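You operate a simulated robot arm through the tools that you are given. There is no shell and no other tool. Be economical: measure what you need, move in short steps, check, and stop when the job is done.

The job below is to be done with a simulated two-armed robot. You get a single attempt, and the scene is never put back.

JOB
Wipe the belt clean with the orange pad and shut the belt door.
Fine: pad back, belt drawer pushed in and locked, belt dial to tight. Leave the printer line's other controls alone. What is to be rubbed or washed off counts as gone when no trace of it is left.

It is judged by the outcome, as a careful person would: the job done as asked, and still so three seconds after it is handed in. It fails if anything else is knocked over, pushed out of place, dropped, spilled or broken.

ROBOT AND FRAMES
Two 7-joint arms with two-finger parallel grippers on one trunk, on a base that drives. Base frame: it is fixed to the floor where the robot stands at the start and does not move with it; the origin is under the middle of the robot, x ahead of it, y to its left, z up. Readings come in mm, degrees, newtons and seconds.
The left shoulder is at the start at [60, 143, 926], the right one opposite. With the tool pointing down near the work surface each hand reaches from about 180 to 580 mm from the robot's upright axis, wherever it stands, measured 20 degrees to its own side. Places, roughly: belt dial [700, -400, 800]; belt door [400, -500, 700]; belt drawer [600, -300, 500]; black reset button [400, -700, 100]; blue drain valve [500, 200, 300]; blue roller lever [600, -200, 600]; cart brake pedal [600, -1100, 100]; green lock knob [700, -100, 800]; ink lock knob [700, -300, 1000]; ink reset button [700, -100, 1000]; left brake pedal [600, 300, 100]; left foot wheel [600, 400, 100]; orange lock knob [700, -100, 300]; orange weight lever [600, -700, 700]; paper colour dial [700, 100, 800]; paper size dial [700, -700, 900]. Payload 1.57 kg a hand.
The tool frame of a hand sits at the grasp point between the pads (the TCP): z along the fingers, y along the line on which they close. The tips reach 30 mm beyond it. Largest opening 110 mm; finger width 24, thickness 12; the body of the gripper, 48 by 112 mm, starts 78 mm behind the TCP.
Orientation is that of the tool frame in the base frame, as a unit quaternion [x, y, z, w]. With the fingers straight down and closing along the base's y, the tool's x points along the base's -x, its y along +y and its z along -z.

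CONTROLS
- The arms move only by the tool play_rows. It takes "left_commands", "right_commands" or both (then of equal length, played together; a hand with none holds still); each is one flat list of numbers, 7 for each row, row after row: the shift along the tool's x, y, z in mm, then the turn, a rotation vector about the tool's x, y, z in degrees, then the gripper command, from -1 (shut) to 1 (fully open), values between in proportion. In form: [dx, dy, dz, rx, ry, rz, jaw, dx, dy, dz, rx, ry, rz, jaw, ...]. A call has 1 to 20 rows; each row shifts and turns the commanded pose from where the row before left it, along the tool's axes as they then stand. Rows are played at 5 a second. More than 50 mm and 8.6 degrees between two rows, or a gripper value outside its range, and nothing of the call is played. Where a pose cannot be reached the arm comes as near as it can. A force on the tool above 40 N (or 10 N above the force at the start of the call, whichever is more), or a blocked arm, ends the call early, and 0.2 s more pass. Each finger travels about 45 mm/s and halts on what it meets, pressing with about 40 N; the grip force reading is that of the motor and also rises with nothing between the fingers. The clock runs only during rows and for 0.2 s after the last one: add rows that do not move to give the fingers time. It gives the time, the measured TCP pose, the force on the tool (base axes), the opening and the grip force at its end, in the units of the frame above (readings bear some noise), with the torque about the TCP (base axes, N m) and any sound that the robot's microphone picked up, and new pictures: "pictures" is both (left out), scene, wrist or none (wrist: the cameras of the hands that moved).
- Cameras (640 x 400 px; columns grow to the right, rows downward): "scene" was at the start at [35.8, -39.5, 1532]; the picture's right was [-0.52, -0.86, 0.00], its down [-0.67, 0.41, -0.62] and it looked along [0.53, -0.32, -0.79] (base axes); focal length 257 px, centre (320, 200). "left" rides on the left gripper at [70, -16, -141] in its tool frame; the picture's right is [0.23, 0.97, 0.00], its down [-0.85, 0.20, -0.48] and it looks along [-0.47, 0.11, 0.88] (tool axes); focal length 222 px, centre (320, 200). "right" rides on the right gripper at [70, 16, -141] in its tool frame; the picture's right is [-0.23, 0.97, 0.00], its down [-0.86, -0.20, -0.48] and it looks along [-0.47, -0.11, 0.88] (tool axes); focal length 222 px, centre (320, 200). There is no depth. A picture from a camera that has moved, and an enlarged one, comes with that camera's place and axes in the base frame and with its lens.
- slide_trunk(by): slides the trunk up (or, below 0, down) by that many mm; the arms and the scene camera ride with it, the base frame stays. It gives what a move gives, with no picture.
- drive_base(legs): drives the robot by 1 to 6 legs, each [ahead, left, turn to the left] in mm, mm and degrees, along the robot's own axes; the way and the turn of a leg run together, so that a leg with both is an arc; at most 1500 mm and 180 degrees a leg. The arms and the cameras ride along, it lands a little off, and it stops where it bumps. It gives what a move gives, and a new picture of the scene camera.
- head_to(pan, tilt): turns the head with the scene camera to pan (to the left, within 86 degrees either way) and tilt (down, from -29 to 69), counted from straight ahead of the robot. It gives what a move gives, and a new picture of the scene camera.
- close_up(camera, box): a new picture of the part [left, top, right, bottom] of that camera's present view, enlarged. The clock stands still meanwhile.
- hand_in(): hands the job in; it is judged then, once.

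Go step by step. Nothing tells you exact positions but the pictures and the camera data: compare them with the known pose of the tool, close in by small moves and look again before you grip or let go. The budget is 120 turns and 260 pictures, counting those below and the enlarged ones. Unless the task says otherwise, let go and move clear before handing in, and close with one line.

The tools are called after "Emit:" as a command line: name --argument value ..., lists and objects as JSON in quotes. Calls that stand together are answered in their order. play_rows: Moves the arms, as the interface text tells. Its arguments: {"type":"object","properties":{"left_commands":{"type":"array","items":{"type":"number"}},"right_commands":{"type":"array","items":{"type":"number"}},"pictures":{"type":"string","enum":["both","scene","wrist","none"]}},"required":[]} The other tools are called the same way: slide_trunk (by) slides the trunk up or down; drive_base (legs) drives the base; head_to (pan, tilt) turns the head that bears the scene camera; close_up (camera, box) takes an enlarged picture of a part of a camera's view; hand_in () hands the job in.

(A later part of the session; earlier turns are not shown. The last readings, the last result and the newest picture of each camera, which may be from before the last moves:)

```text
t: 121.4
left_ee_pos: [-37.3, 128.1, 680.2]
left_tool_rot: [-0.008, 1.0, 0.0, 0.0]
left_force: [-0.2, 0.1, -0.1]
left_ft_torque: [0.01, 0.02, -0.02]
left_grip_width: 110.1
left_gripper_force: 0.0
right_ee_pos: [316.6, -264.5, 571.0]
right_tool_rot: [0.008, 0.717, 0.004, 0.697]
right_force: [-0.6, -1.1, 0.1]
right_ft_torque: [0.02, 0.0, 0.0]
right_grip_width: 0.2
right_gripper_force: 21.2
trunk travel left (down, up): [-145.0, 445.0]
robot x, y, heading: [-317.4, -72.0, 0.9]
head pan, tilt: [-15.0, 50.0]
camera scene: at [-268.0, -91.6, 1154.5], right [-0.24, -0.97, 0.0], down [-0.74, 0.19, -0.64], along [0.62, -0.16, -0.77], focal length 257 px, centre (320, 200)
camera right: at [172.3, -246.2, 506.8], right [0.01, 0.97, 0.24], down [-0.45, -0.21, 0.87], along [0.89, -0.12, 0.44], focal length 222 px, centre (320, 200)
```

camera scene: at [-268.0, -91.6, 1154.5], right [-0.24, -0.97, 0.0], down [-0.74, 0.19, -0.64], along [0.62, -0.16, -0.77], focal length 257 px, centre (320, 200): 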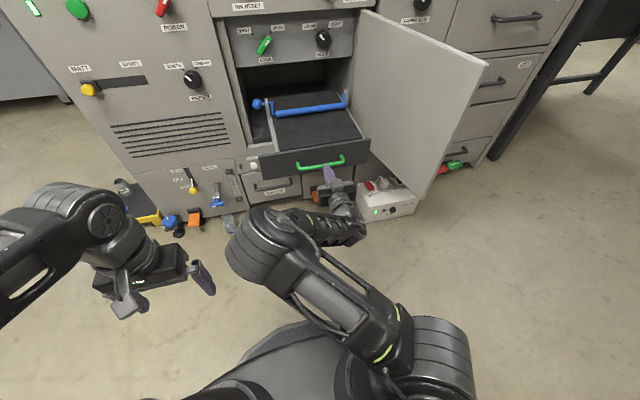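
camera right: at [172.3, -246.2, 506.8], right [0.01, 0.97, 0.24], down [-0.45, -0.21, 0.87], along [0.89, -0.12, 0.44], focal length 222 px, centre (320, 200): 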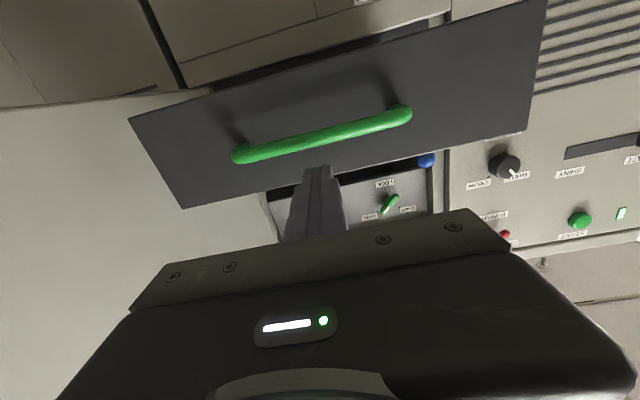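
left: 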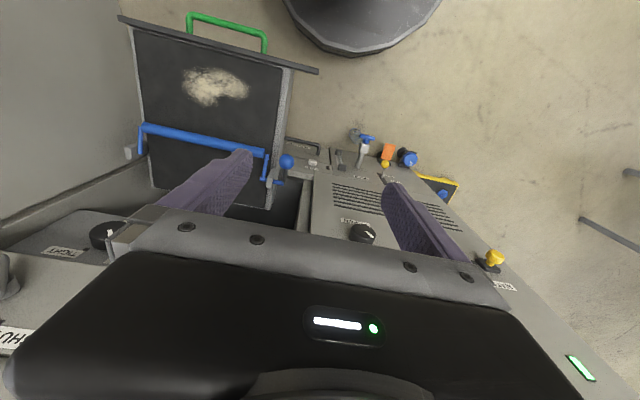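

The fingertips line up with the panel between its top edge and the bar. I move forward to contact.

Emit:
play_rows --right_commands '[0, 0, 20, 0, 0, 0, -1, 0, 0, 20, 0, 0, 0, -1, 0, 0, 10, 0, 0, 0, -1, 0, 0, 10, 0, 0, 0, -1, 0, 0, 10, 0, 0, 0, -1, 0, 0, 10, 0, 0, 0, -1]' --pictures "wrist"

```text
t: 122.8
left_ee_pos: [-36.8, 129.4, 681.3]
left_tool_rot: [-0.008, 1.0, 0.0, 0.0]
left_force: [0.2, -0.8, -0.3]
left_ft_torque: [-0.03, 0.01, -0.01]
left_grip_width: 110.3
left_gripper_force: 0.1
right_ee_pos: [393.3, -263.0, 573.8]
right_tool_rot: [0.009, 0.718, 0.004, 0.696]
right_force: [-1.1, 0.0, 0.8]
right_ft_torque: [-0.01, -0.03, 0.01]
right_grip_width: 0.0
right_gripper_force: 21.1
right hand out of reach, approached as far as the arm can: row 6
trunk travel left (down, up): [-145.0, 445.0]
robot x, y, heading: [-313.7, -73.1, 0.9]
head pan, tilt: [-15.0, 50.0]
camera right: at [249.2, -244.5, 508.5], right [0.02, 0.97, 0.24], down [-0.45, -0.21, 0.87], along [0.89, -0.12, 0.44], focal length 222 px, centre (320, 200)
```

right: 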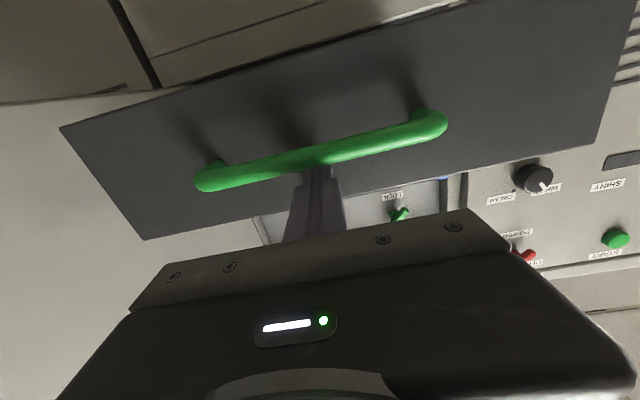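

The tips pass above the bar and are close to the face. I drive the base ahead to push the drawer.

Emit:
drive_base --legs '[[120, 0, 0]]'

Emit:
play_rows --right_commands '[0, 0, 0, 0, 0, 0, -1]' --pictures "wrist"

```text
t: 124.0
left_ee_pos: [82.8, 131.9, 681.3]
left_tool_rot: [-0.01, 1.0, 0.0, 0.0]
left_force: [0.2, -0.2, -0.1]
left_ft_torque: [0.02, -0.03, 0.01]
left_grip_width: 110.1
left_gripper_force: 0.1
right_ee_pos: [513.3, -258.5, 573.7]
right_tool_rot: [0.008, 0.718, 0.004, 0.696]
right_force: [0.6, 0.0, -0.5]
right_ft_torque: [0.02, 0.0, 0.03]
right_grip_width: 0.0
right_gripper_force: 21.0
trunk travel left (down, up): [-145.0, 445.0]
robot x, y, heading: [-194.0, -69.6, 1.0]
head pan, tilt: [-15.0, 50.0]
camera scene: at [-147.7, -89.4, 1154.5], right [-0.24, -0.97, 0.0], down [-0.74, 0.18, -0.64], along [0.62, -0.15, -0.77], focal length 257 px, centre (320, 200)
```

scene: 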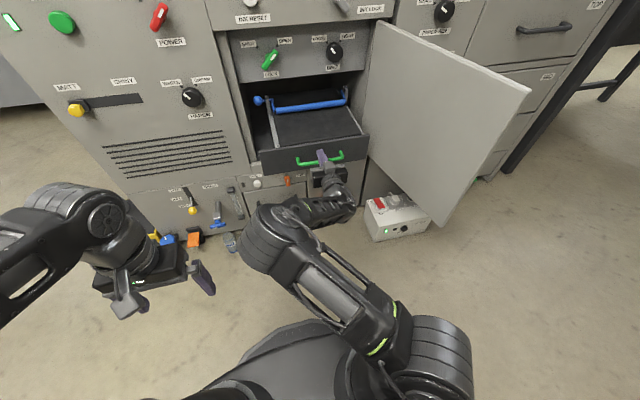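

```text
t: 124.4
left_ee_pos: [82.4, 131.6, 680.3]
left_tool_rot: [-0.01, 1.0, 0.001, 0.0]
left_force: [-0.3, 0.7, 0.2]
left_ft_torque: [0.05, 0.0, -0.01]
left_grip_width: 110.0
left_gripper_force: 0.0
right_ee_pos: [514.0, -258.1, 572.9]
right_tool_rot: [0.008, 0.718, 0.005, 0.696]
right_force: [0.1, -1.0, -0.8]
right_ft_torque: [0.03, -0.02, 0.0]
right_grip_width: 0.1
right_gripper_force: 21.2
trunk travel left (down, up): [-145.0, 445.0]
robot x, y, heading: [-192.7, -72.1, 1.0]
head pan, tilt: [-15.0, 50.0]
camera right: at [370.0, -240.5, 508.4], right [0.01, 0.97, 0.24], down [-0.45, -0.21, 0.87], along [0.89, -0.12, 0.44], focal length 222 px, centre (320, 200)
```

right: 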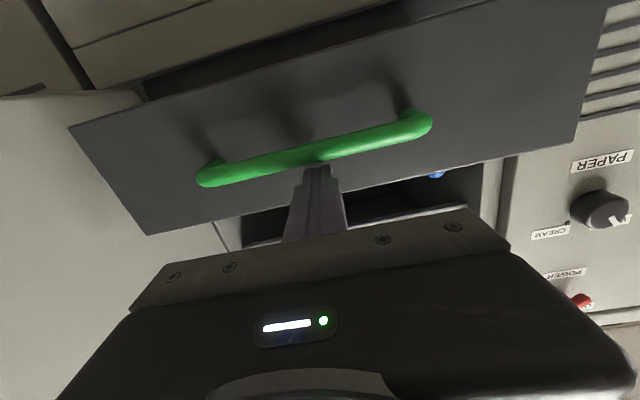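

The drawer slides in easily. I keep pushing.

Emit:
drive_base --legs '[[100, 0, 0]]'

Emit:
play_rows --right_commands '[0, 0, 0, 0, 0, 0, -1]' --pictures "wrist"

```text
t: 125.5
left_ee_pos: [182.0, 133.0, 679.8]
left_tool_rot: [-0.009, 1.0, -0.001, 0.0]
left_force: [0.6, 0.0, 0.1]
left_ft_torque: [0.03, 0.0, -0.01]
left_grip_width: 110.0
left_gripper_force: 0.0
right_ee_pos: [612.8, -256.8, 573.4]
right_tool_rot: [0.009, 0.718, 0.003, 0.696]
right_force: [-0.5, -0.3, -0.6]
right_ft_torque: [0.03, 0.01, 0.0]
right_grip_width: 0.0
right_gripper_force: 21.4
trunk travel left (down, up): [-145.0, 445.0]
robot x, y, heading: [-93.1, -71.9, 1.2]
head pan, tilt: [-15.0, 50.0]
camera scene: at [-48.0, -87.6, 1154.5], right [-0.24, -0.97, 0.0], down [-0.74, 0.19, -0.64], along [0.62, -0.16, -0.77], focal length 257 px, centre (320, 200)
```

scene: 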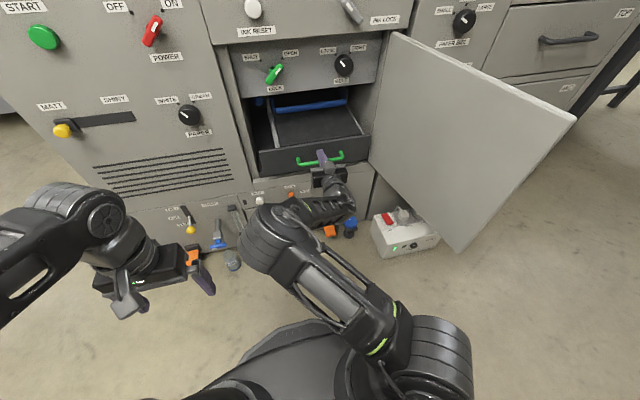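

```text
t: 126.0
left_ee_pos: [182.5, 132.4, 680.5]
left_tool_rot: [-0.008, 1.0, 0.0, 0.001]
left_force: [-0.6, -0.5, -0.1]
left_ft_torque: [0.01, 0.0, -0.02]
left_grip_width: 110.1
left_gripper_force: 0.0
right_ee_pos: [614.1, -257.4, 572.5]
right_tool_rot: [0.009, 0.719, 0.004, 0.695]
right_force: [0.4, -0.2, -1.3]
right_ft_torque: [0.0, 0.03, -0.01]
right_grip_width: 0.2
right_gripper_force: 21.3
trunk travel left (down, up): [-145.0, 445.0]
robot x, y, heading: [-94.7, -66.6, 1.2]
head pan, tilt: [-15.0, 50.0]
camera right: at [469.5, -239.4, 508.3], right [0.01, 0.97, 0.24], down [-0.45, -0.21, 0.87], along [0.89, -0.12, 0.44], focal length 222 px, centre (320, 200)
```

right: 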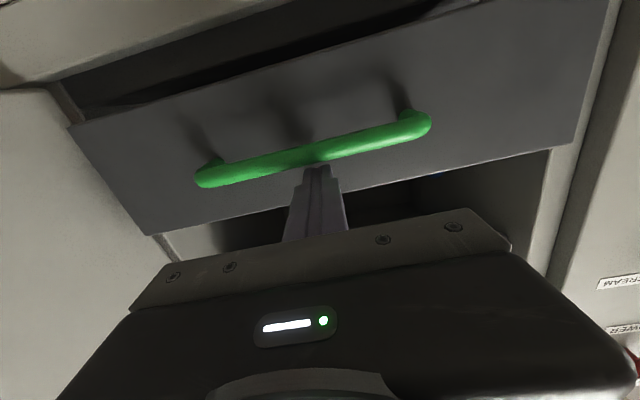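

Emit:
drive_base --legs '[[45, 0, 0]]'

Emit:
drive_base --legs '[[20, 0, 0]]'

Emit:
play_rows --right_commands '[0, 0, 0, 0, 0, 0, -1]' --pictures "wrist"

```text
t: 126.8
left_ee_pos: [227.5, 133.1, 680.5]
left_tool_rot: [-0.008, 1.0, 0.0, 0.0]
left_force: [-0.7, -1.0, 0.4]
left_ft_torque: [-0.04, -0.01, -0.02]
left_grip_width: 109.7
left_gripper_force: 0.0
right_ee_pos: [658.9, -255.5, 572.9]
right_tool_rot: [0.009, 0.718, 0.003, 0.696]
right_force: [0.0, 0.0, -0.5]
right_ft_torque: [0.0, 0.02, -0.04]
right_grip_width: 0.0
right_gripper_force: 21.5
trunk travel left (down, up): [-145.0, 445.0]
robot x, y, heading: [-48.6, -67.4, 1.0]
head pan, tilt: [-15.0, 50.0]
camera scene: at [-2.6, -86.8, 1154.5], right [-0.24, -0.97, 0.0], down [-0.74, 0.18, -0.64], along [0.62, -0.16, -0.77], focal length 257 px, centre (320, 200)
```

scene: 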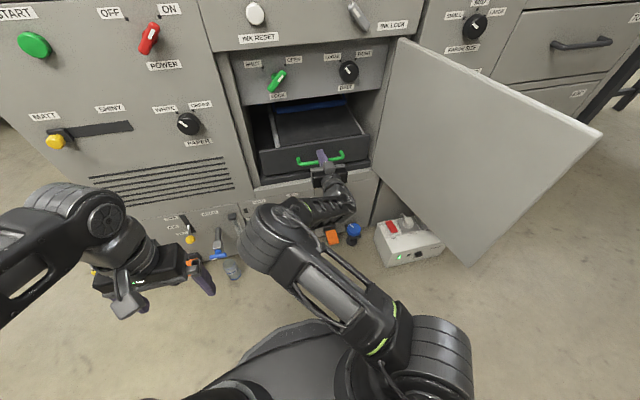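

```text
t: 127.6
left_ee_pos: [248.9, 134.3, 680.9]
left_tool_rot: [-0.009, 1.0, 0.0, -0.001]
left_force: [-0.1, 0.1, 0.5]
left_ft_torque: [-0.01, 0.01, -0.05]
left_grip_width: 110.1
left_gripper_force: 0.1
right_ee_pos: [679.4, -256.2, 573.5]
right_tool_rot: [0.009, 0.718, 0.004, 0.695]
right_force: [-0.6, 0.7, -0.3]
right_ft_torque: [0.0, 0.02, 0.0]
right_grip_width: 0.0
right_gripper_force: 21.5
trunk travel left (down, up): [-145.0, 445.0]
robot x, y, heading: [-30.1, -70.0, 1.2]
head pan, tilt: [-15.0, 50.0]
camera scene: at [17.5, -86.4, 1154.5], right [-0.24, -0.97, 0.0], down [-0.74, 0.18, -0.64], along [0.62, -0.16, -0.77], focal length 257 px, centre (320, 200)
```

scene: 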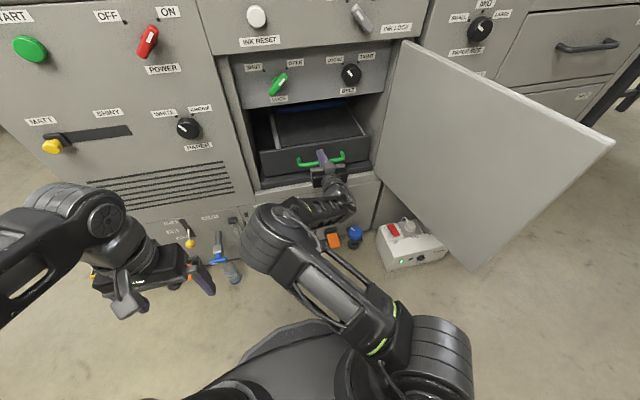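

```text
t: 128.0
left_ee_pos: [247.8, 134.0, 680.6]
left_tool_rot: [-0.009, 1.0, -0.001, 0.0]
left_force: [0.9, -0.3, -0.2]
left_ft_torque: [0.02, 0.02, 0.01]
left_grip_width: 110.1
left_gripper_force: 0.1
right_ee_pos: [679.5, -255.7, 572.9]
right_tool_rot: [0.009, 0.718, 0.003, 0.696]
right_force: [-0.7, -0.5, -0.4]
right_ft_torque: [-0.01, -0.02, 0.01]
right_grip_width: 0.0
right_gripper_force: 21.2
trunk travel left (down, up): [-145.0, 445.0]
robot x, y, heading: [-27.5, -66.7, 0.8]
head pan, tilt: [-15.0, 50.0]
camera right: at [535.1, -238.0, 508.2], right [0.01, 0.97, 0.24], down [-0.45, -0.21, 0.87], along [0.89, -0.12, 0.44], focal length 222 px, centre (320, 200)
```

right: 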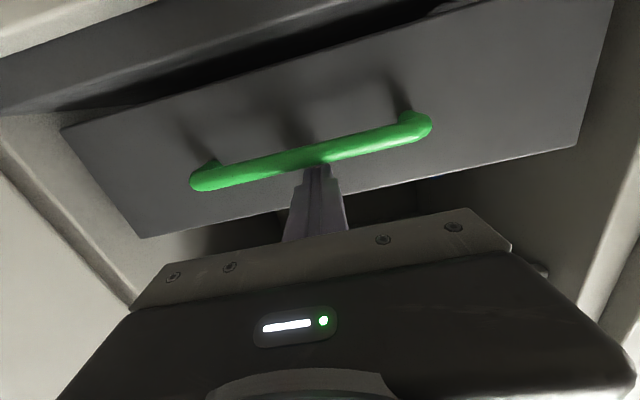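

Emit:
drive_base --legs '[[25, 0, 0]]'

Emit:
play_rows --right_commands '[0, 0, 0, 0, 0, 0, -1]' --pictures "wrist"

Emit:
close_up --camera "scene" --box '[210, 20, 410, 220]'

```text
t: 128.9
left_ee_pos: [272.8, 134.3, 681.0]
left_tool_rot: [-0.01, 1.0, 0.0, 0.0]
left_force: [0.1, 0.3, 0.2]
left_ft_torque: [-0.02, -0.01, 0.02]
left_grip_width: 110.3
left_gripper_force: 0.0
right_ee_pos: [704.8, -254.4, 572.9]
right_tool_rot: [0.009, 0.719, 0.004, 0.695]
right_force: [-0.5, 0.1, 0.9]
right_ft_torque: [-0.02, 0.03, 0.0]
right_grip_width: 0.0
right_gripper_force: 21.2
trunk travel left (down, up): [-145.0, 445.0]
robot x, y, heading: [-1.1, -70.9, 0.8]
head pan, tilt: [-15.0, 50.0]
camera scene: at [43.4, -86.0, 1154.5], right [-0.24, -0.97, 0.0], down [-0.74, 0.18, -0.64], along [0.62, -0.15, -0.77], focal length 257 px, centre (320, 200)
```

scene: 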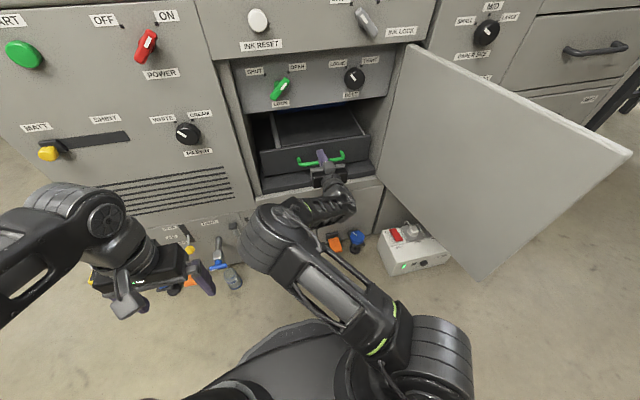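

```text
t: 129.3
left_ee_pos: [272.5, 134.4, 679.8]
left_tool_rot: [-0.009, 1.0, 0.0, 0.0]
left_force: [0.0, 0.1, 0.7]
left_ft_torque: [-0.04, 0.01, 0.02]
left_grip_width: 110.1
left_gripper_force: 0.1
right_ee_pos: [706.4, -254.6, 573.6]
right_tool_rot: [0.009, 0.719, 0.004, 0.695]
right_force: [1.0, 0.5, 0.0]
right_ft_torque: [-0.01, 0.0, -0.02]
right_grip_width: 0.0
right_gripper_force: 21.4
trunk travel left (down, up): [-145.0, 445.0]
robot x, y, heading: [0.3, -67.2, 1.3]
head pan, tilt: [-15.0, 50.0]
camera right: at [561.0, -237.5, 508.2], right [0.01, 0.97, 0.24], down [-0.45, -0.21, 0.87], along [0.89, -0.12, 0.44], focal length 222 px, centre (320, 200)
```

right: 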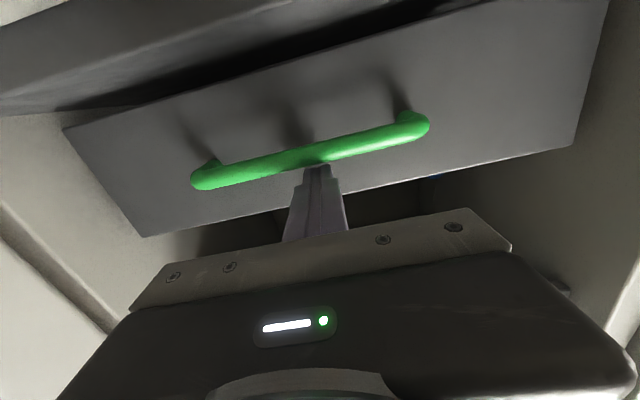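

```text
2.00 times, centred on (310, 120) of scene
camera zoom: at [43.5, -86.0, 1154.5], right [-0.24, -0.97, 0.0], down [-0.74, 0.18, -0.64], along [0.62, -0.15, -0.77], focal length 513 px, centre (340, 360)
```

zoom: 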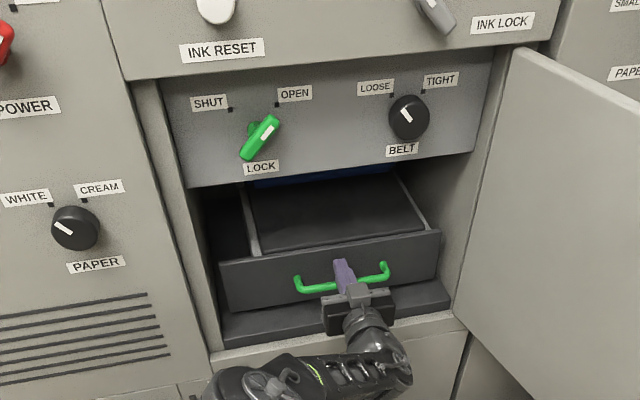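

Emit:
drive_base --legs '[[30, 0, 0]]'

Emit:
play_rows --right_commands '[0, 0, 0, 0, 0, 0, -1]' --pictures "wrist"

Emit:
close_up --camera "scene" --box '[210, 20, 410, 220]'

```text
t: 130.1
left_ee_pos: [292.2, 134.5, 680.7]
left_tool_rot: [-0.009, 1.0, -0.001, 0.0]
left_force: [0.2, -0.2, 0.5]
left_ft_torque: [-0.01, 0.02, -0.01]
left_grip_width: 109.8
left_gripper_force: 0.0
right_ee_pos: [720.8, -254.1, 575.0]
right_tool_rot: [0.008, 0.716, 0.004, 0.698]
right_force: [-14.4, 1.9, 6.6]
right_ft_torque: [-0.01, -0.34, 0.07]
right_grip_width: 0.1
right_gripper_force: 21.1
trunk travel left (down, up): [-145.0, 445.0]
robot x, y, heading: [16.5, -63.3, 0.9]
head pan, tilt: [-15.0, 50.0]
stopped in leg 1: the force on the tool passed its limit at 128 N (the readings are from after the stop); the commanded pose is now the measured one
camera scene: at [61.8, -85.3, 1154.5], right [-0.24, -0.97, 0.0], down [-0.74, 0.19, -0.64], along [0.62, -0.16, -0.77], focal length 257 px, centre (320, 200)
```

scene: 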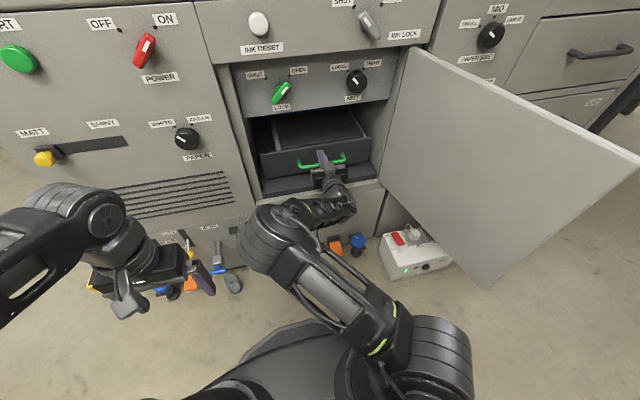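

```text
t: 130.5
left_ee_pos: [291.8, 134.6, 680.6]
left_tool_rot: [-0.009, 1.0, -0.001, 0.001]
left_force: [0.5, 0.8, -0.3]
left_ft_torque: [0.04, -0.02, -0.02]
left_grip_width: 110.2
left_gripper_force: 0.1
right_ee_pos: [720.7, -254.3, 572.8]
right_tool_rot: [0.007, 0.716, 0.005, 0.698]
right_force: [-16.8, 2.1, 7.2]
right_ft_torque: [-0.04, -0.4, 0.07]
right_grip_width: 0.1
right_gripper_force: 21.1
trunk travel left (down, up): [-145.0, 445.0]
robot x, y, heading: [17.8, -67.1, 0.9]
head pan, tilt: [-15.0, 50.0]
camera right: at [576.6, -237.5, 508.8], right [0.01, 0.97, 0.24], down [-0.46, -0.21, 0.86], along [0.89, -0.12, 0.44], focal length 222 px, centre (320, 200)
```

right: 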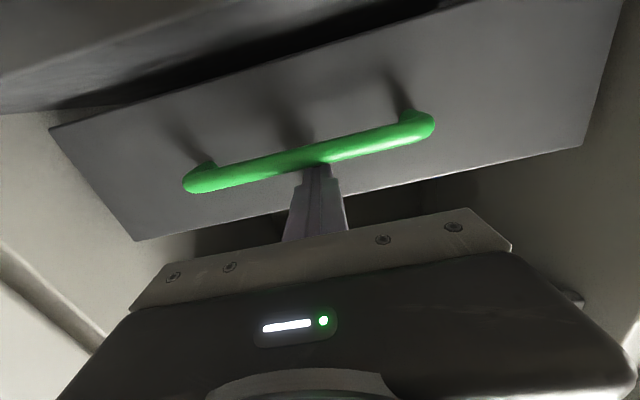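

```text
2.00 times, centred on (310, 120) of scene
camera zoom: at [61.6, -85.3, 1154.6], right [-0.24, -0.97, 0.0], down [-0.74, 0.19, -0.64], along [0.62, -0.16, -0.77], focal length 513 px, centre (340, 360)
```

zoom: 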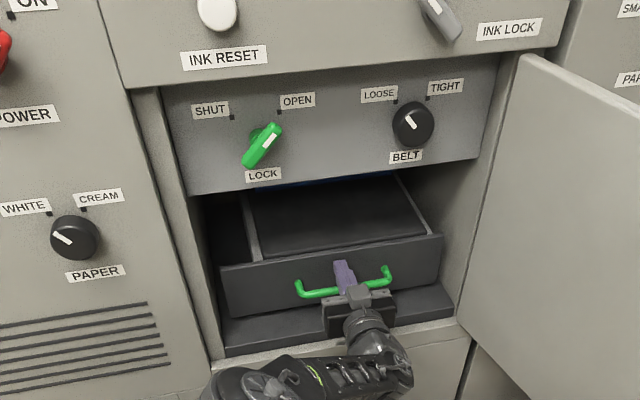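

The drawer stopped at an end stop with its face at x≈751, flush with the dial panel (dial front works out at x≈734), so it is fully in. I back off and raise the trunk to the lock's height.

Emit:
drive_base --legs '[[-150, 0, 0]]'

Emit:
slide_trunk --by 240

Emit:
play_rows --right_commands '[0, 18, -10, 0, 0, 7.5, -1, 0, 18, -10, 0, 0, 7.5, -1, 0, 18, 0, 0, 0, 7.5, -1, 0, 18, 0, 0, 0, 7.5, -1, 0, 18, 0, 0, 0, 7.5, -1, 0, 0, 0, 0, 0, 7.5, 0, 0, 0, 0, 0, 0, 0, 0]'

```text
t: 131.9
left_ee_pos: [144.7, 130.6, 680.5]
left_tool_rot: [-0.008, 1.0, 0.001, -0.001]
left_force: [-0.6, 0.9, 0.3]
left_ft_torque: [-0.02, 0.02, 0.01]
left_grip_width: 109.9
left_gripper_force: 0.1
right_ee_pos: [574.0, -258.8, 572.4]
right_tool_rot: [0.009, 0.717, 0.003, 0.697]
right_force: [-0.6, 0.3, 0.3]
right_ft_torque: [0.0, 0.02, 0.01]
right_grip_width: 0.0
right_gripper_force: 21.4
trunk travel left (down, up): [-145.0, 445.0]
robot x, y, heading: [-132.0, -68.7, 1.0]
head pan, tilt: [-15.0, 50.0]
camera scene: at [-84.9, -88.1, 1154.5], right [-0.24, -0.97, 0.0], down [-0.74, 0.19, -0.64], along [0.62, -0.16, -0.77], focal length 257 px, centre (320, 200)
```

scene: 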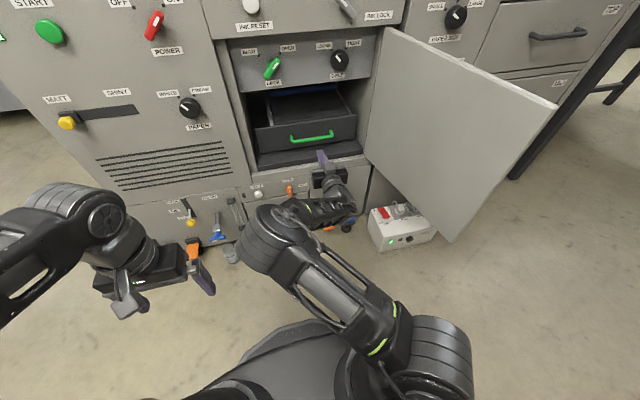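

```text
t: 134.4
left_ee_pos: [145.9, 132.0, 920.1]
left_tool_rot: [-0.008, 1.0, -0.001, 0.001]
left_force: [1.6, 0.5, 0.6]
left_ft_torque: [-0.02, 0.01, 0.03]
left_grip_width: 110.3
left_gripper_force: 0.1
right_ee_pos: [572.6, -259.4, 813.0]
right_tool_rot: [0.009, 0.717, 0.003, 0.697]
right_force: [0.9, -1.3, -0.6]
right_ft_torque: [0.03, -0.02, -0.02]
right_grip_width: 0.0
right_gripper_force: 21.3
trunk travel left (down, up): [-385.0, 205.0]
robot x, y, heading: [-135.5, -68.8, 1.0]
head pan, tilt: [-15.0, 50.0]
```

```text
t: 136.0
left_ee_pos: [145.9, 131.7, 920.6]
left_tool_rot: [-0.008, 1.0, -0.001, 0.001]
left_force: [0.2, -0.1, 0.6]
left_ft_torque: [0.05, 0.01, 0.0]
left_grip_width: 109.9
left_gripper_force: 0.1
right_ee_pos: [555.7, -172.3, 837.4]
right_tool_rot: [0.282, 0.659, 0.272, 0.642]
right_force: [0.6, 0.6, 0.5]
right_ft_torque: [-0.01, -0.01, -0.01]
right_grip_width: 49.9
right_gripper_force: 0.1
trunk travel left (down, up): [-385.0, 205.0]
robot x, y, heading: [-133.4, -71.7, 1.0]
head pan, tilt: [-15.0, 50.0]
camera scene: at [-85.0, -88.1, 1394.5], right [-0.24, -0.97, 0.0], down [-0.74, 0.19, -0.64], along [0.62, -0.16, -0.77], focal length 257 px, centre (320, 200)
camera right: at [412.8, -110.9, 806.2], right [0.03, 0.51, 0.86], down [-0.47, -0.75, 0.46], along [0.88, -0.42, 0.22], focal length 222 px, centre (320, 200)
```

scene: 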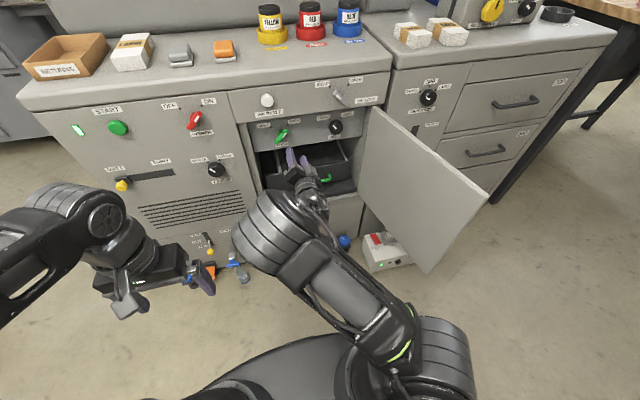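
right: 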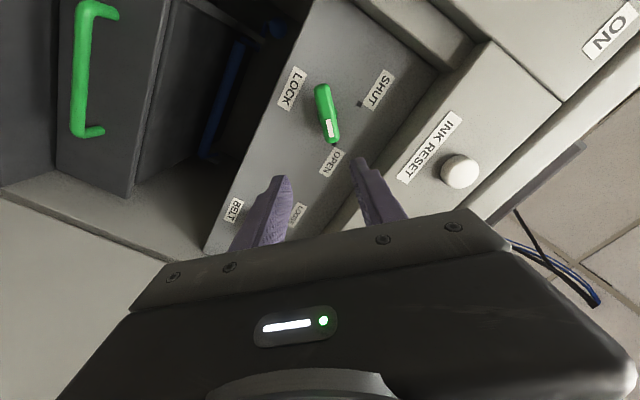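

The lever of the lock lies square between the finger directions. I close in to about 70 mm and recheck the alignment.

Emit:
play_rows --right_commands '[10.3, 3.3, 28, 0, 0, 0, 0, 10.3, 3.3, 28, 0, 0, 0, 0, 10.3, 3.3, 28, 0, 0, 0, 0, 0, 0, 0, 0, 0, 0, 0]' --pictures "wrist"

Emit:
close_up --camera "scene" --box '[230, 80, 380, 200]'

```text
t: 137.0
left_ee_pos: [145.3, 133.3, 919.6]
left_tool_rot: [-0.008, 1.0, -0.002, 0.0]
left_force: [-0.1, -0.7, -0.3]
left_ft_torque: [0.0, 0.01, 0.01]
left_grip_width: 110.3
left_gripper_force: 0.0
right_ee_pos: [638.0, -142.0, 820.9]
right_tool_rot: [0.283, 0.659, 0.27, 0.642]
right_force: [0.0, 0.4, -0.3]
right_ft_torque: [-0.01, 0.01, 0.02]
right_grip_width: 55.0
right_gripper_force: 0.0
trunk travel left (down, up): [-385.0, 205.0]
robot x, y, heading: [-129.2, -69.9, 0.9]
head pan, tilt: [-15.0, 50.0]
camera right: at [494.7, -80.9, 787.6], right [0.03, 0.51, 0.86], down [-0.47, -0.75, 0.46], along [0.88, -0.42, 0.22], focal length 222 px, centre (320, 200)
```

right: 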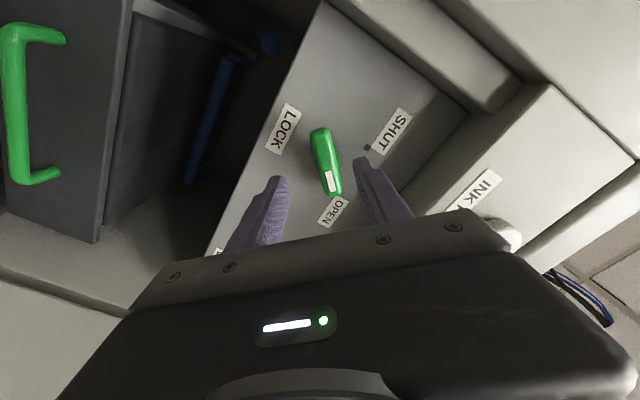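

```text
3.33 times, centred on (305, 140) of scene
camera zoom: at [-84.9, -88.0, 1394.5], right [-0.24, -0.97, 0.0], down [-0.74, 0.19, -0.64], along [0.62, -0.16, -0.77], focal length 856 px, centre (370, 400)
```

zoom: 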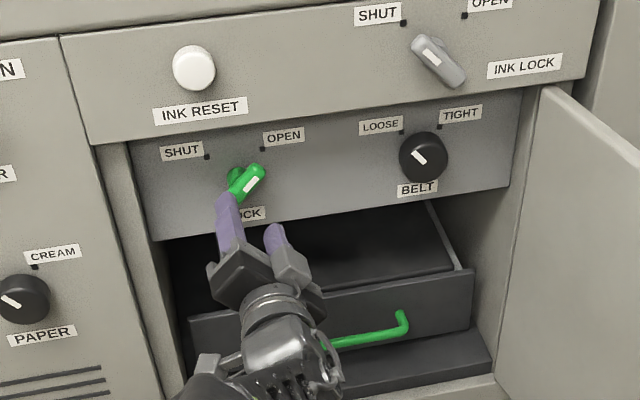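

Lever centre comes out at about [699, −140, 823], nicely in line. I advance 62 mm with the fingers astride it and look.

Emit:
play_rows --right_commands '[-0.5, 1.2, 21, 0, 0, 0, 0, -0.5, 1.2, 21, 0, 0, 0, 0, -0.5, 1.2, 20, 0, 0, 0, 0, 0, 0, 0, 0, 0, 0, 0]' --pictures "wrist"

Emit:
close_up --camera "scene" --box '[230, 80, 380, 200]'

```text
t: 138.0
left_ee_pos: [145.3, 132.1, 920.2]
left_tool_rot: [-0.008, 1.0, -0.001, 0.0]
left_force: [0.6, -0.3, -0.3]
left_ft_torque: [-0.02, 0.0, 0.0]
left_grip_width: 110.0
left_gripper_force: 0.1
right_ee_pos: [670.6, -134.7, 840.7]
right_tool_rot: [0.281, 0.66, 0.271, 0.642]
right_force: [-0.7, 1.4, 0.3]
right_ft_torque: [-0.02, 0.0, -0.02]
right_grip_width: 54.8
right_gripper_force: 0.0
right hand out of reach, approached as far as the arm can: row 1, 2, 3
trunk travel left (down, up): [-385.0, 205.0]
robot x, y, heading: [-131.9, -71.3, 0.7]
head pan, tilt: [-15.0, 50.0]
camera right: at [526.9, -72.7, 809.4], right [0.03, 0.51, 0.86], down [-0.47, -0.75, 0.46], along [0.88, -0.42, 0.22], focal length 222 px, centre (320, 200)
```

right: 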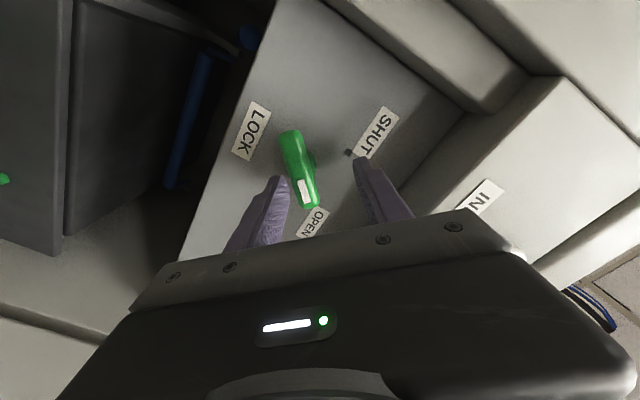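

```text
3.33 times, centred on (305, 140) of scene
camera zoom: at [-84.9, -88.0, 1394.5], right [-0.24, -0.97, 0.0], down [-0.74, 0.19, -0.64], along [0.62, -0.16, -0.77], focal length 856 px, centre (370, 400)
```

zoom: 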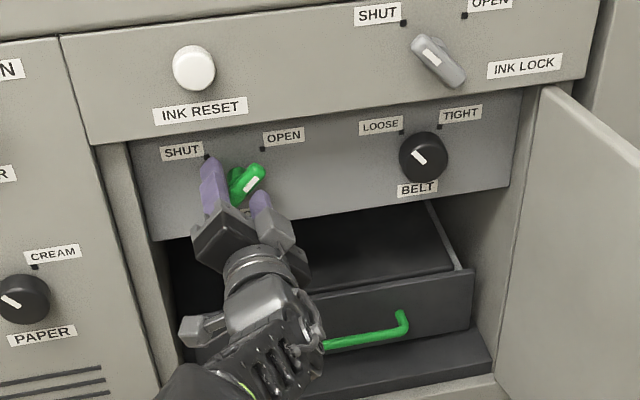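

The arm is at the end of its reach; I pull back and bring the base 110 mm closer.

Emit:
play_rows --right_commands '[3, -5.4, -36.7, 0, 0, 0, 0, 3, -5.4, -36.7, 0, 0, 0, 0, 3, -5.4, -36.7, 0, 0, 0, 0, 0, 0, 0, 0, 0, 0, 0]' --pictures "none"

Emit:
drive_base --legs '[[80, 0, 0]]'

Emit:
play_rows --right_commands '[0, 0, 0, 0, 0, 0, 0]' --pictures "wrist"

```text
t: 139.0
left_ee_pos: [145.3, 132.0, 920.4]
left_tool_rot: [-0.008, 1.0, -0.002, -0.001]
left_force: [-0.6, -0.2, -0.5]
left_ft_torque: [-0.02, 0.02, -0.01]
left_grip_width: 109.7
left_gripper_force: 0.2
right_ee_pos: [557.9, -136.4, 828.8]
right_tool_rot: [0.283, 0.659, 0.27, 0.642]
right_force: [0.2, -1.0, 0.3]
right_ft_torque: [-0.02, 0.03, 0.0]
right_grip_width: 55.0
right_gripper_force: 0.0
trunk travel left (down, up): [-385.0, 205.0]
robot x, y, heading: [-130.8, -66.7, 1.1]
head pan, tilt: [-15.0, 50.0]
```

```text
t: 140.1
left_ee_pos: [226.9, 133.5, 920.6]
left_tool_rot: [-0.007, 1.0, 0.001, -0.001]
left_force: [1.0, -1.2, 0.1]
left_ft_torque: [-0.02, 0.01, -0.02]
left_grip_width: 110.0
left_gripper_force: 0.0
right_ee_pos: [639.3, -136.7, 826.6]
right_tool_rot: [0.283, 0.66, 0.269, 0.642]
right_force: [0.4, 0.7, -0.1]
right_ft_torque: [-0.01, -0.02, 0.02]
right_grip_width: 54.9
right_gripper_force: 0.1
trunk travel left (down, up): [-385.0, 205.0]
robot x, y, heading: [-52.1, -69.8, 1.0]
head pan, tilt: [-15.0, 50.0]
camera scene: at [-3.7, -86.8, 1394.5], right [-0.24, -0.97, 0.0], down [-0.74, 0.19, -0.64], along [0.62, -0.16, -0.77], focal length 257 px, centre (320, 200)
```

scene: 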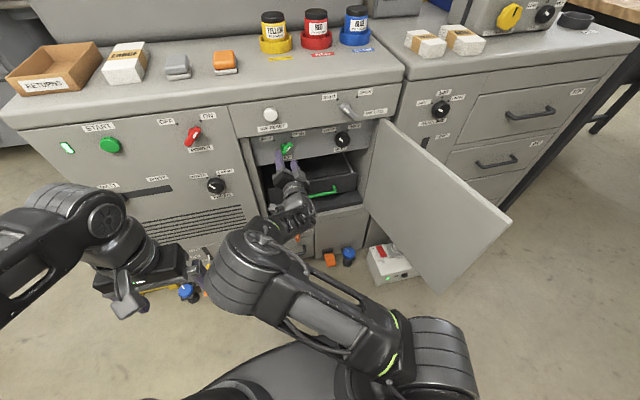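

```text
t: 140.5
left_ee_pos: [226.1, 132.5, 919.5]
left_tool_rot: [-0.008, 1.0, 0.0, 0.0]
left_force: [-0.9, -0.4, 0.2]
left_ft_torque: [-0.04, 0.0, 0.0]
left_grip_width: 109.9
left_gripper_force: 0.0
right_ee_pos: [639.4, -138.0, 828.2]
right_tool_rot: [0.282, 0.66, 0.27, 0.642]
right_force: [0.1, -0.9, -0.1]
right_ft_torque: [0.05, -0.02, 0.07]
right_grip_width: 55.1
right_gripper_force: 0.1
trunk travel left (down, up): [-385.0, 205.0]
robot x, y, heading: [-51.5, -67.1, 0.6]
head pan, tilt: [-15.0, 50.0]
camera right: at [496.3, -75.3, 795.3], right [0.03, 0.51, 0.86], down [-0.47, -0.75, 0.46], along [0.88, -0.42, 0.22], focal length 222 px, centre (320, 200)
```

right: 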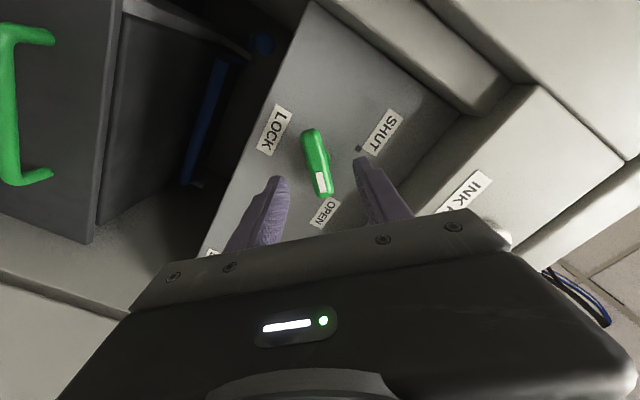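

Emit:
play_rows --right_commands '[0, -1.4, 21, 0, 0, 0, 0, 0, -1.4, 21, 0, 0, 0, 0, 0, -1.4, 20, 0, 0, 0, 0, 0, 0, 0, 0, 0, 0, 0]' --pictures "wrist"

Emit:
close_up --camera "scene" --box '[230, 80, 380, 200]'

```text
t: 141.5
left_ee_pos: [223.8, 132.5, 920.7]
left_tool_rot: [-0.007, 1.0, -0.001, 0.002]
left_force: [-0.3, -0.3, 0.1]
left_ft_torque: [-0.01, 0.03, -0.01]
left_grip_width: 109.8
left_gripper_force: 0.0
right_ee_pos: [697.3, -140.6, 824.8]
right_tool_rot: [0.282, 0.66, 0.269, 0.643]
right_force: [-40.4, 1.0, -1.9]
right_ft_torque: [-0.08, -1.23, 0.71]
right_grip_width: 53.6
right_gripper_force: 0.1
trunk travel left (down, up): [-385.0, 205.0]
robot x, y, heading: [-51.3, -64.3, 0.7]
head pan, tilt: [-15.0, 50.0]
camera right: at [554.1, -78.6, 791.3], right [0.03, 0.51, 0.86], down [-0.47, -0.75, 0.47], along [0.88, -0.42, 0.22], focal length 222 px, centre (320, 200)
```

right: 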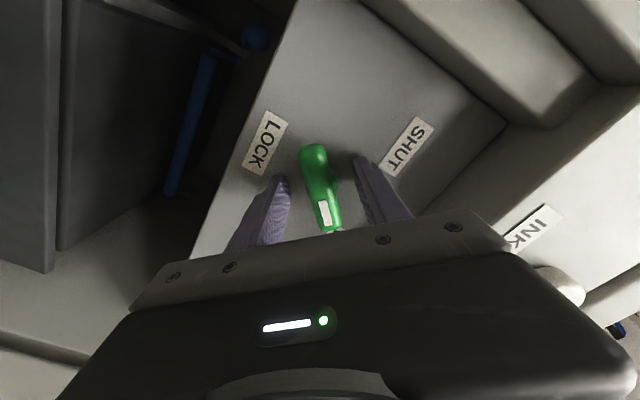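

```text
3.33 times, centred on (305, 140) of scene
camera zoom: at [-9.6, -86.7, 1394.6], right [-0.24, -0.97, 0.0], down [-0.74, 0.19, -0.65], along [0.63, -0.16, -0.76], focal length 856 px, centre (370, 400)
```

zoom: 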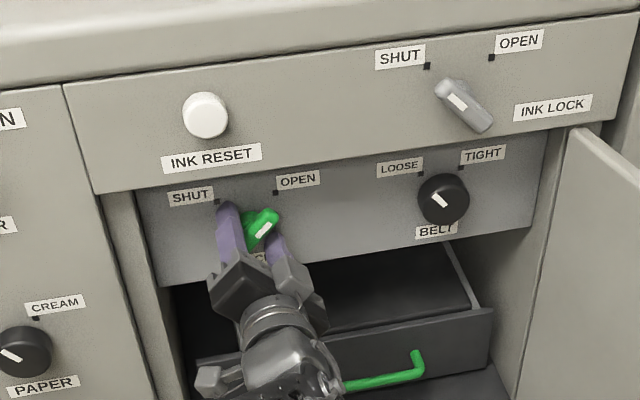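

The fingertips touch the panel. I back off 5 mm and close on the lever.

Emit:
play_rows --right_commands '[0, 0, -7, 0, 0, 0, 0, 0, 0, 0, 0, 0, 0, -1, 0, 0, 0, 0, 0, 0, -1, 0, 0, 0, 0, 0, 0, -1, 0, 0, 0, 0, 0, 0, -1]' --pictures "wrist"

```text
t: 142.7
left_ee_pos: [226.9, 134.1, 919.9]
left_tool_rot: [-0.007, 1.0, -0.001, -0.001]
left_force: [0.1, 0.4, -0.3]
left_ft_torque: [0.0, 0.02, -0.01]
left_grip_width: 110.1
left_gripper_force: 0.1
right_ee_pos: [694.6, -139.8, 826.1]
right_tool_rot: [0.282, 0.658, 0.27, 0.644]
right_force: [14.6, 1.7, 9.6]
right_ft_torque: [-0.01, -0.41, 0.56]
right_grip_width: 26.0
right_gripper_force: 34.7
trunk travel left (down, up): [-385.0, 205.0]
robot x, y, heading: [-50.8, -68.1, 1.0]
head pan, tilt: [-15.0, 50.0]
camera right: at [551.7, -78.9, 792.2], right [0.02, 0.51, 0.86], down [-0.47, -0.75, 0.46], along [0.88, -0.42, 0.22], focal length 222 px, centre (320, 200)
```

right: 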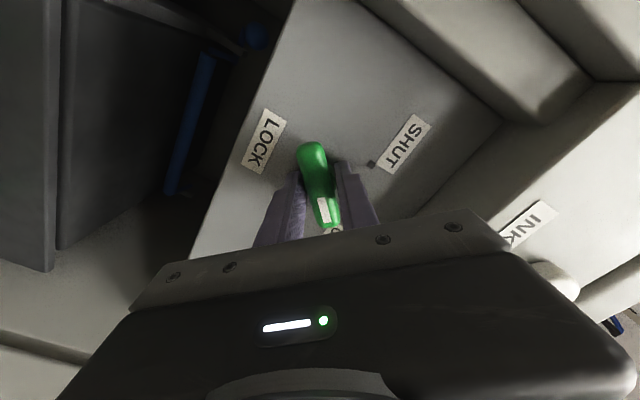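

Gripped. Now I turn it counter-clockwise towards SHUT.

Emit:
play_rows --right_commands '[0, 0, 0, 0, 0, -7.5, -1, 0, 0, 0, 0, 0, -7.5, -1, 0, 0, 0, 0, 0, -7.5, -1, 0, 0, 0, 0, 0, -7.5, -1, 0, 0, 0, 0, 0, -7.5, -1, 0, 0, 0, 0, 0, -7.5, -1, 0, 0, 0, 0, 0, -7.5, -1, 0, 0, 0, 0, 0, -7.5, -1, 0, 0, 0, 0, 0, -7.5, -1, 0, 0, 0, 0, 0, -7.5, -1, 0, 0, 0, 0, 0, 0, -1]' --pictures "wrist"

Emit:
close_up --camera "scene" --box '[230, 80, 380, 200]'

```text
t: 145.1
left_ee_pos: [226.7, 132.6, 920.2]
left_tool_rot: [-0.007, 1.0, -0.001, 0.0]
left_force: [0.3, 0.0, 0.3]
left_ft_torque: [-0.01, -0.02, -0.02]
left_grip_width: 110.1
left_gripper_force: 0.3
right_ee_pos: [694.2, -139.4, 825.1]
right_tool_rot: [-0.178, 0.694, -0.178, 0.674]
right_force: [16.6, -0.9, 19.1]
right_ft_torque: [-0.05, -0.54, -0.42]
right_grip_width: 25.6
right_gripper_force: 37.5
trunk travel left (down, up): [-385.0, 205.0]
robot x, y, heading: [-50.6, -63.8, 1.1]
head pan, tilt: [-15.0, 50.0]
camera right: at [549.8, -160.4, 759.8], right [0.0, 0.96, -0.28], down [-0.45, 0.25, 0.86], along [0.89, 0.12, 0.44], focal length 222 px, centre (320, 200)
```

right: 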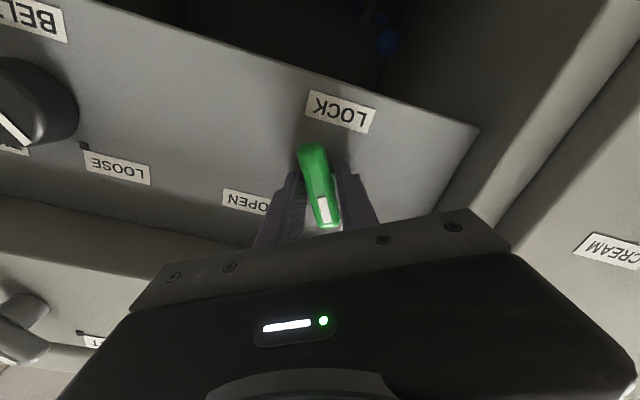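

```text
3.33 times, centred on (305, 140) of scene
camera zoom: at [-5.0, -86.7, 1394.6], right [-0.24, -0.97, 0.0], down [-0.74, 0.19, -0.64], along [0.62, -0.16, -0.77], focal length 856 px, centre (370, 400)
```

zoom: 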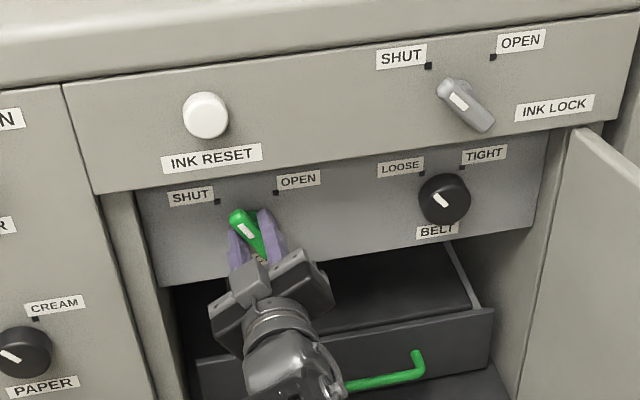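

It turned well; some 15–20° more to reach SHUT.

Emit:
play_rows --right_commands '[0, 0, 0, 0, 0, -6, -1, 0, 0, 0, 0, 0, -6, -1, 0, 0, 0, 0, 0, -6, -1, 0, 0, 0, 0, 0, 0, -1]' --pictures "wrist"

Emit:
close_up --camera "scene" --box '[230, 80, 380, 200]'

```text
t: 146.1
left_ee_pos: [226.7, 133.3, 920.3]
left_tool_rot: [-0.007, 1.0, 0.001, 0.0]
left_force: [1.0, 0.4, -0.1]
left_ft_torque: [0.0, 0.04, -0.03]
left_grip_width: 110.0
left_gripper_force: 0.0
right_ee_pos: [692.6, -141.0, 824.0]
right_tool_rot: [-0.283, 0.658, -0.283, 0.637]
right_force: [16.2, -6.2, 17.8]
right_ft_torque: [0.05, -0.69, -0.64]
right_grip_width: 26.2
right_gripper_force: 36.7
trunk travel left (down, up): [-385.0, 205.0]
robot x, y, heading: [-49.9, -67.4, 1.0]
head pan, tilt: [-15.0, 50.0]
camera right: at [549.6, -180.9, 769.2], right [-0.01, 0.83, -0.56], down [-0.45, 0.5, 0.74], along [0.89, 0.26, 0.37], focal length 222 px, centre (320, 200)
```

right: 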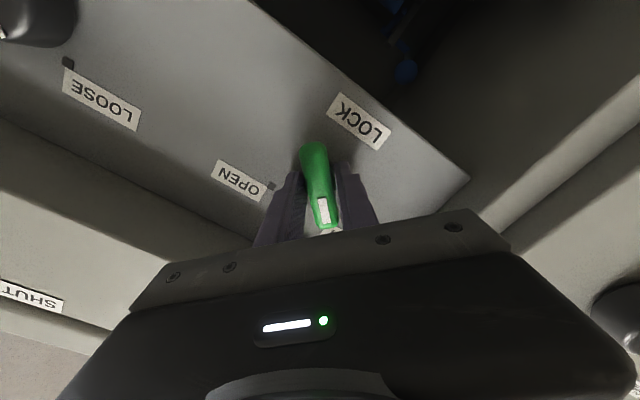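

```text
3.33 times, centred on (305, 140) of scene
camera zoom: at [-5.1, -87.4, 1394.5], right [-0.24, -0.97, 0.0], down [-0.74, 0.19, -0.64], along [0.62, -0.16, -0.77], focal length 856 px, centre (370, 400)
```

zoom: 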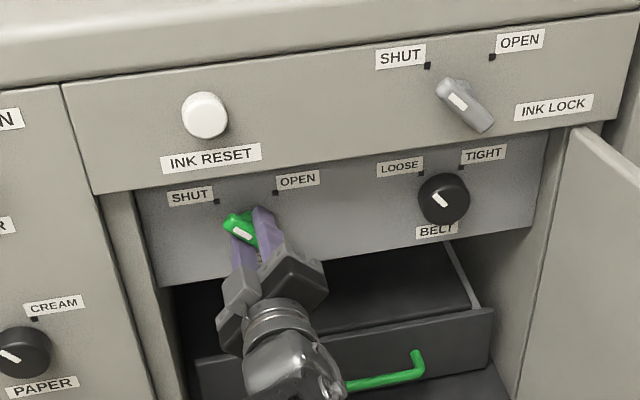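

Turned 92° in all. I let go, back off, and check the pointer.

Emit:
play_rows --right_commands '[0, 0, 0, 0, 0, 0, 0, 0, 0, 0, 0, 0, 0, 0, 0, 0, 0, 0, 0, 0, 0, 0, 0, -40, 0, 0, 0, 0, 0, 0, -40, 0, 0, 0, 0, 25, -25, -20, 0, 0, 0, 0, 25, -25, 0, 0, 0, 0, 0]' --pictures "wrist"

Emit:
close_up --camera "scene" --box '[230, 80, 380, 200]'

```text
t: 147.7
left_ee_pos: [226.1, 133.2, 919.6]
left_tool_rot: [-0.007, 1.0, 0.0, -0.001]
left_force: [0.6, -0.1, -0.5]
left_ft_torque: [0.02, 0.04, 0.01]
left_grip_width: 109.8
left_gripper_force: 0.1
right_ee_pos: [593.9, -211.2, 826.9]
right_tool_rot: [-0.284, 0.659, -0.279, 0.638]
right_force: [0.1, 0.0, -0.1]
right_ft_torque: [-0.02, 0.01, 0.01]
right_grip_width: 55.1
right_gripper_force: 0.0
trunk travel left (down, up): [-385.0, 205.0]
robot x, y, heading: [-51.2, -66.3, 1.1]
head pan, tilt: [-15.0, 50.0]
camera right: at [449.4, -251.3, 772.1], right [-0.01, 0.83, -0.56], down [-0.45, 0.49, 0.74], along [0.89, 0.26, 0.37], focal length 222 px, centre (320, 200)
```

right: 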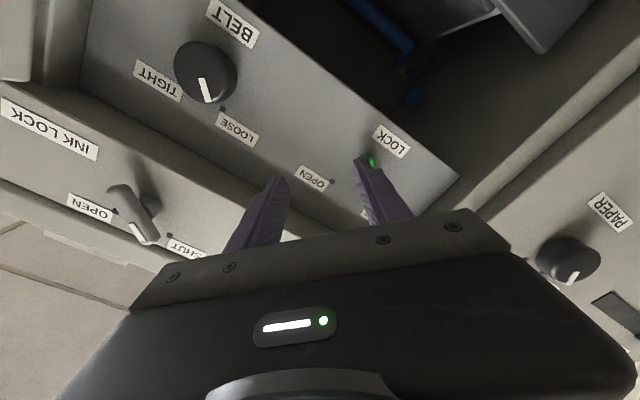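

```text
3.33 times, centred on (305, 140) of scene
camera zoom: at [-4.5, -87.1, 1394.5], right [-0.24, -0.97, 0.0], down [-0.74, 0.19, -0.64], along [0.62, -0.16, -0.77], focal length 856 px, centre (370, 400)
```

zoom: 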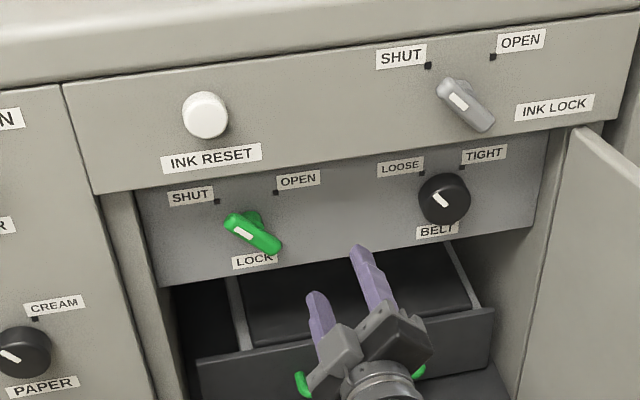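

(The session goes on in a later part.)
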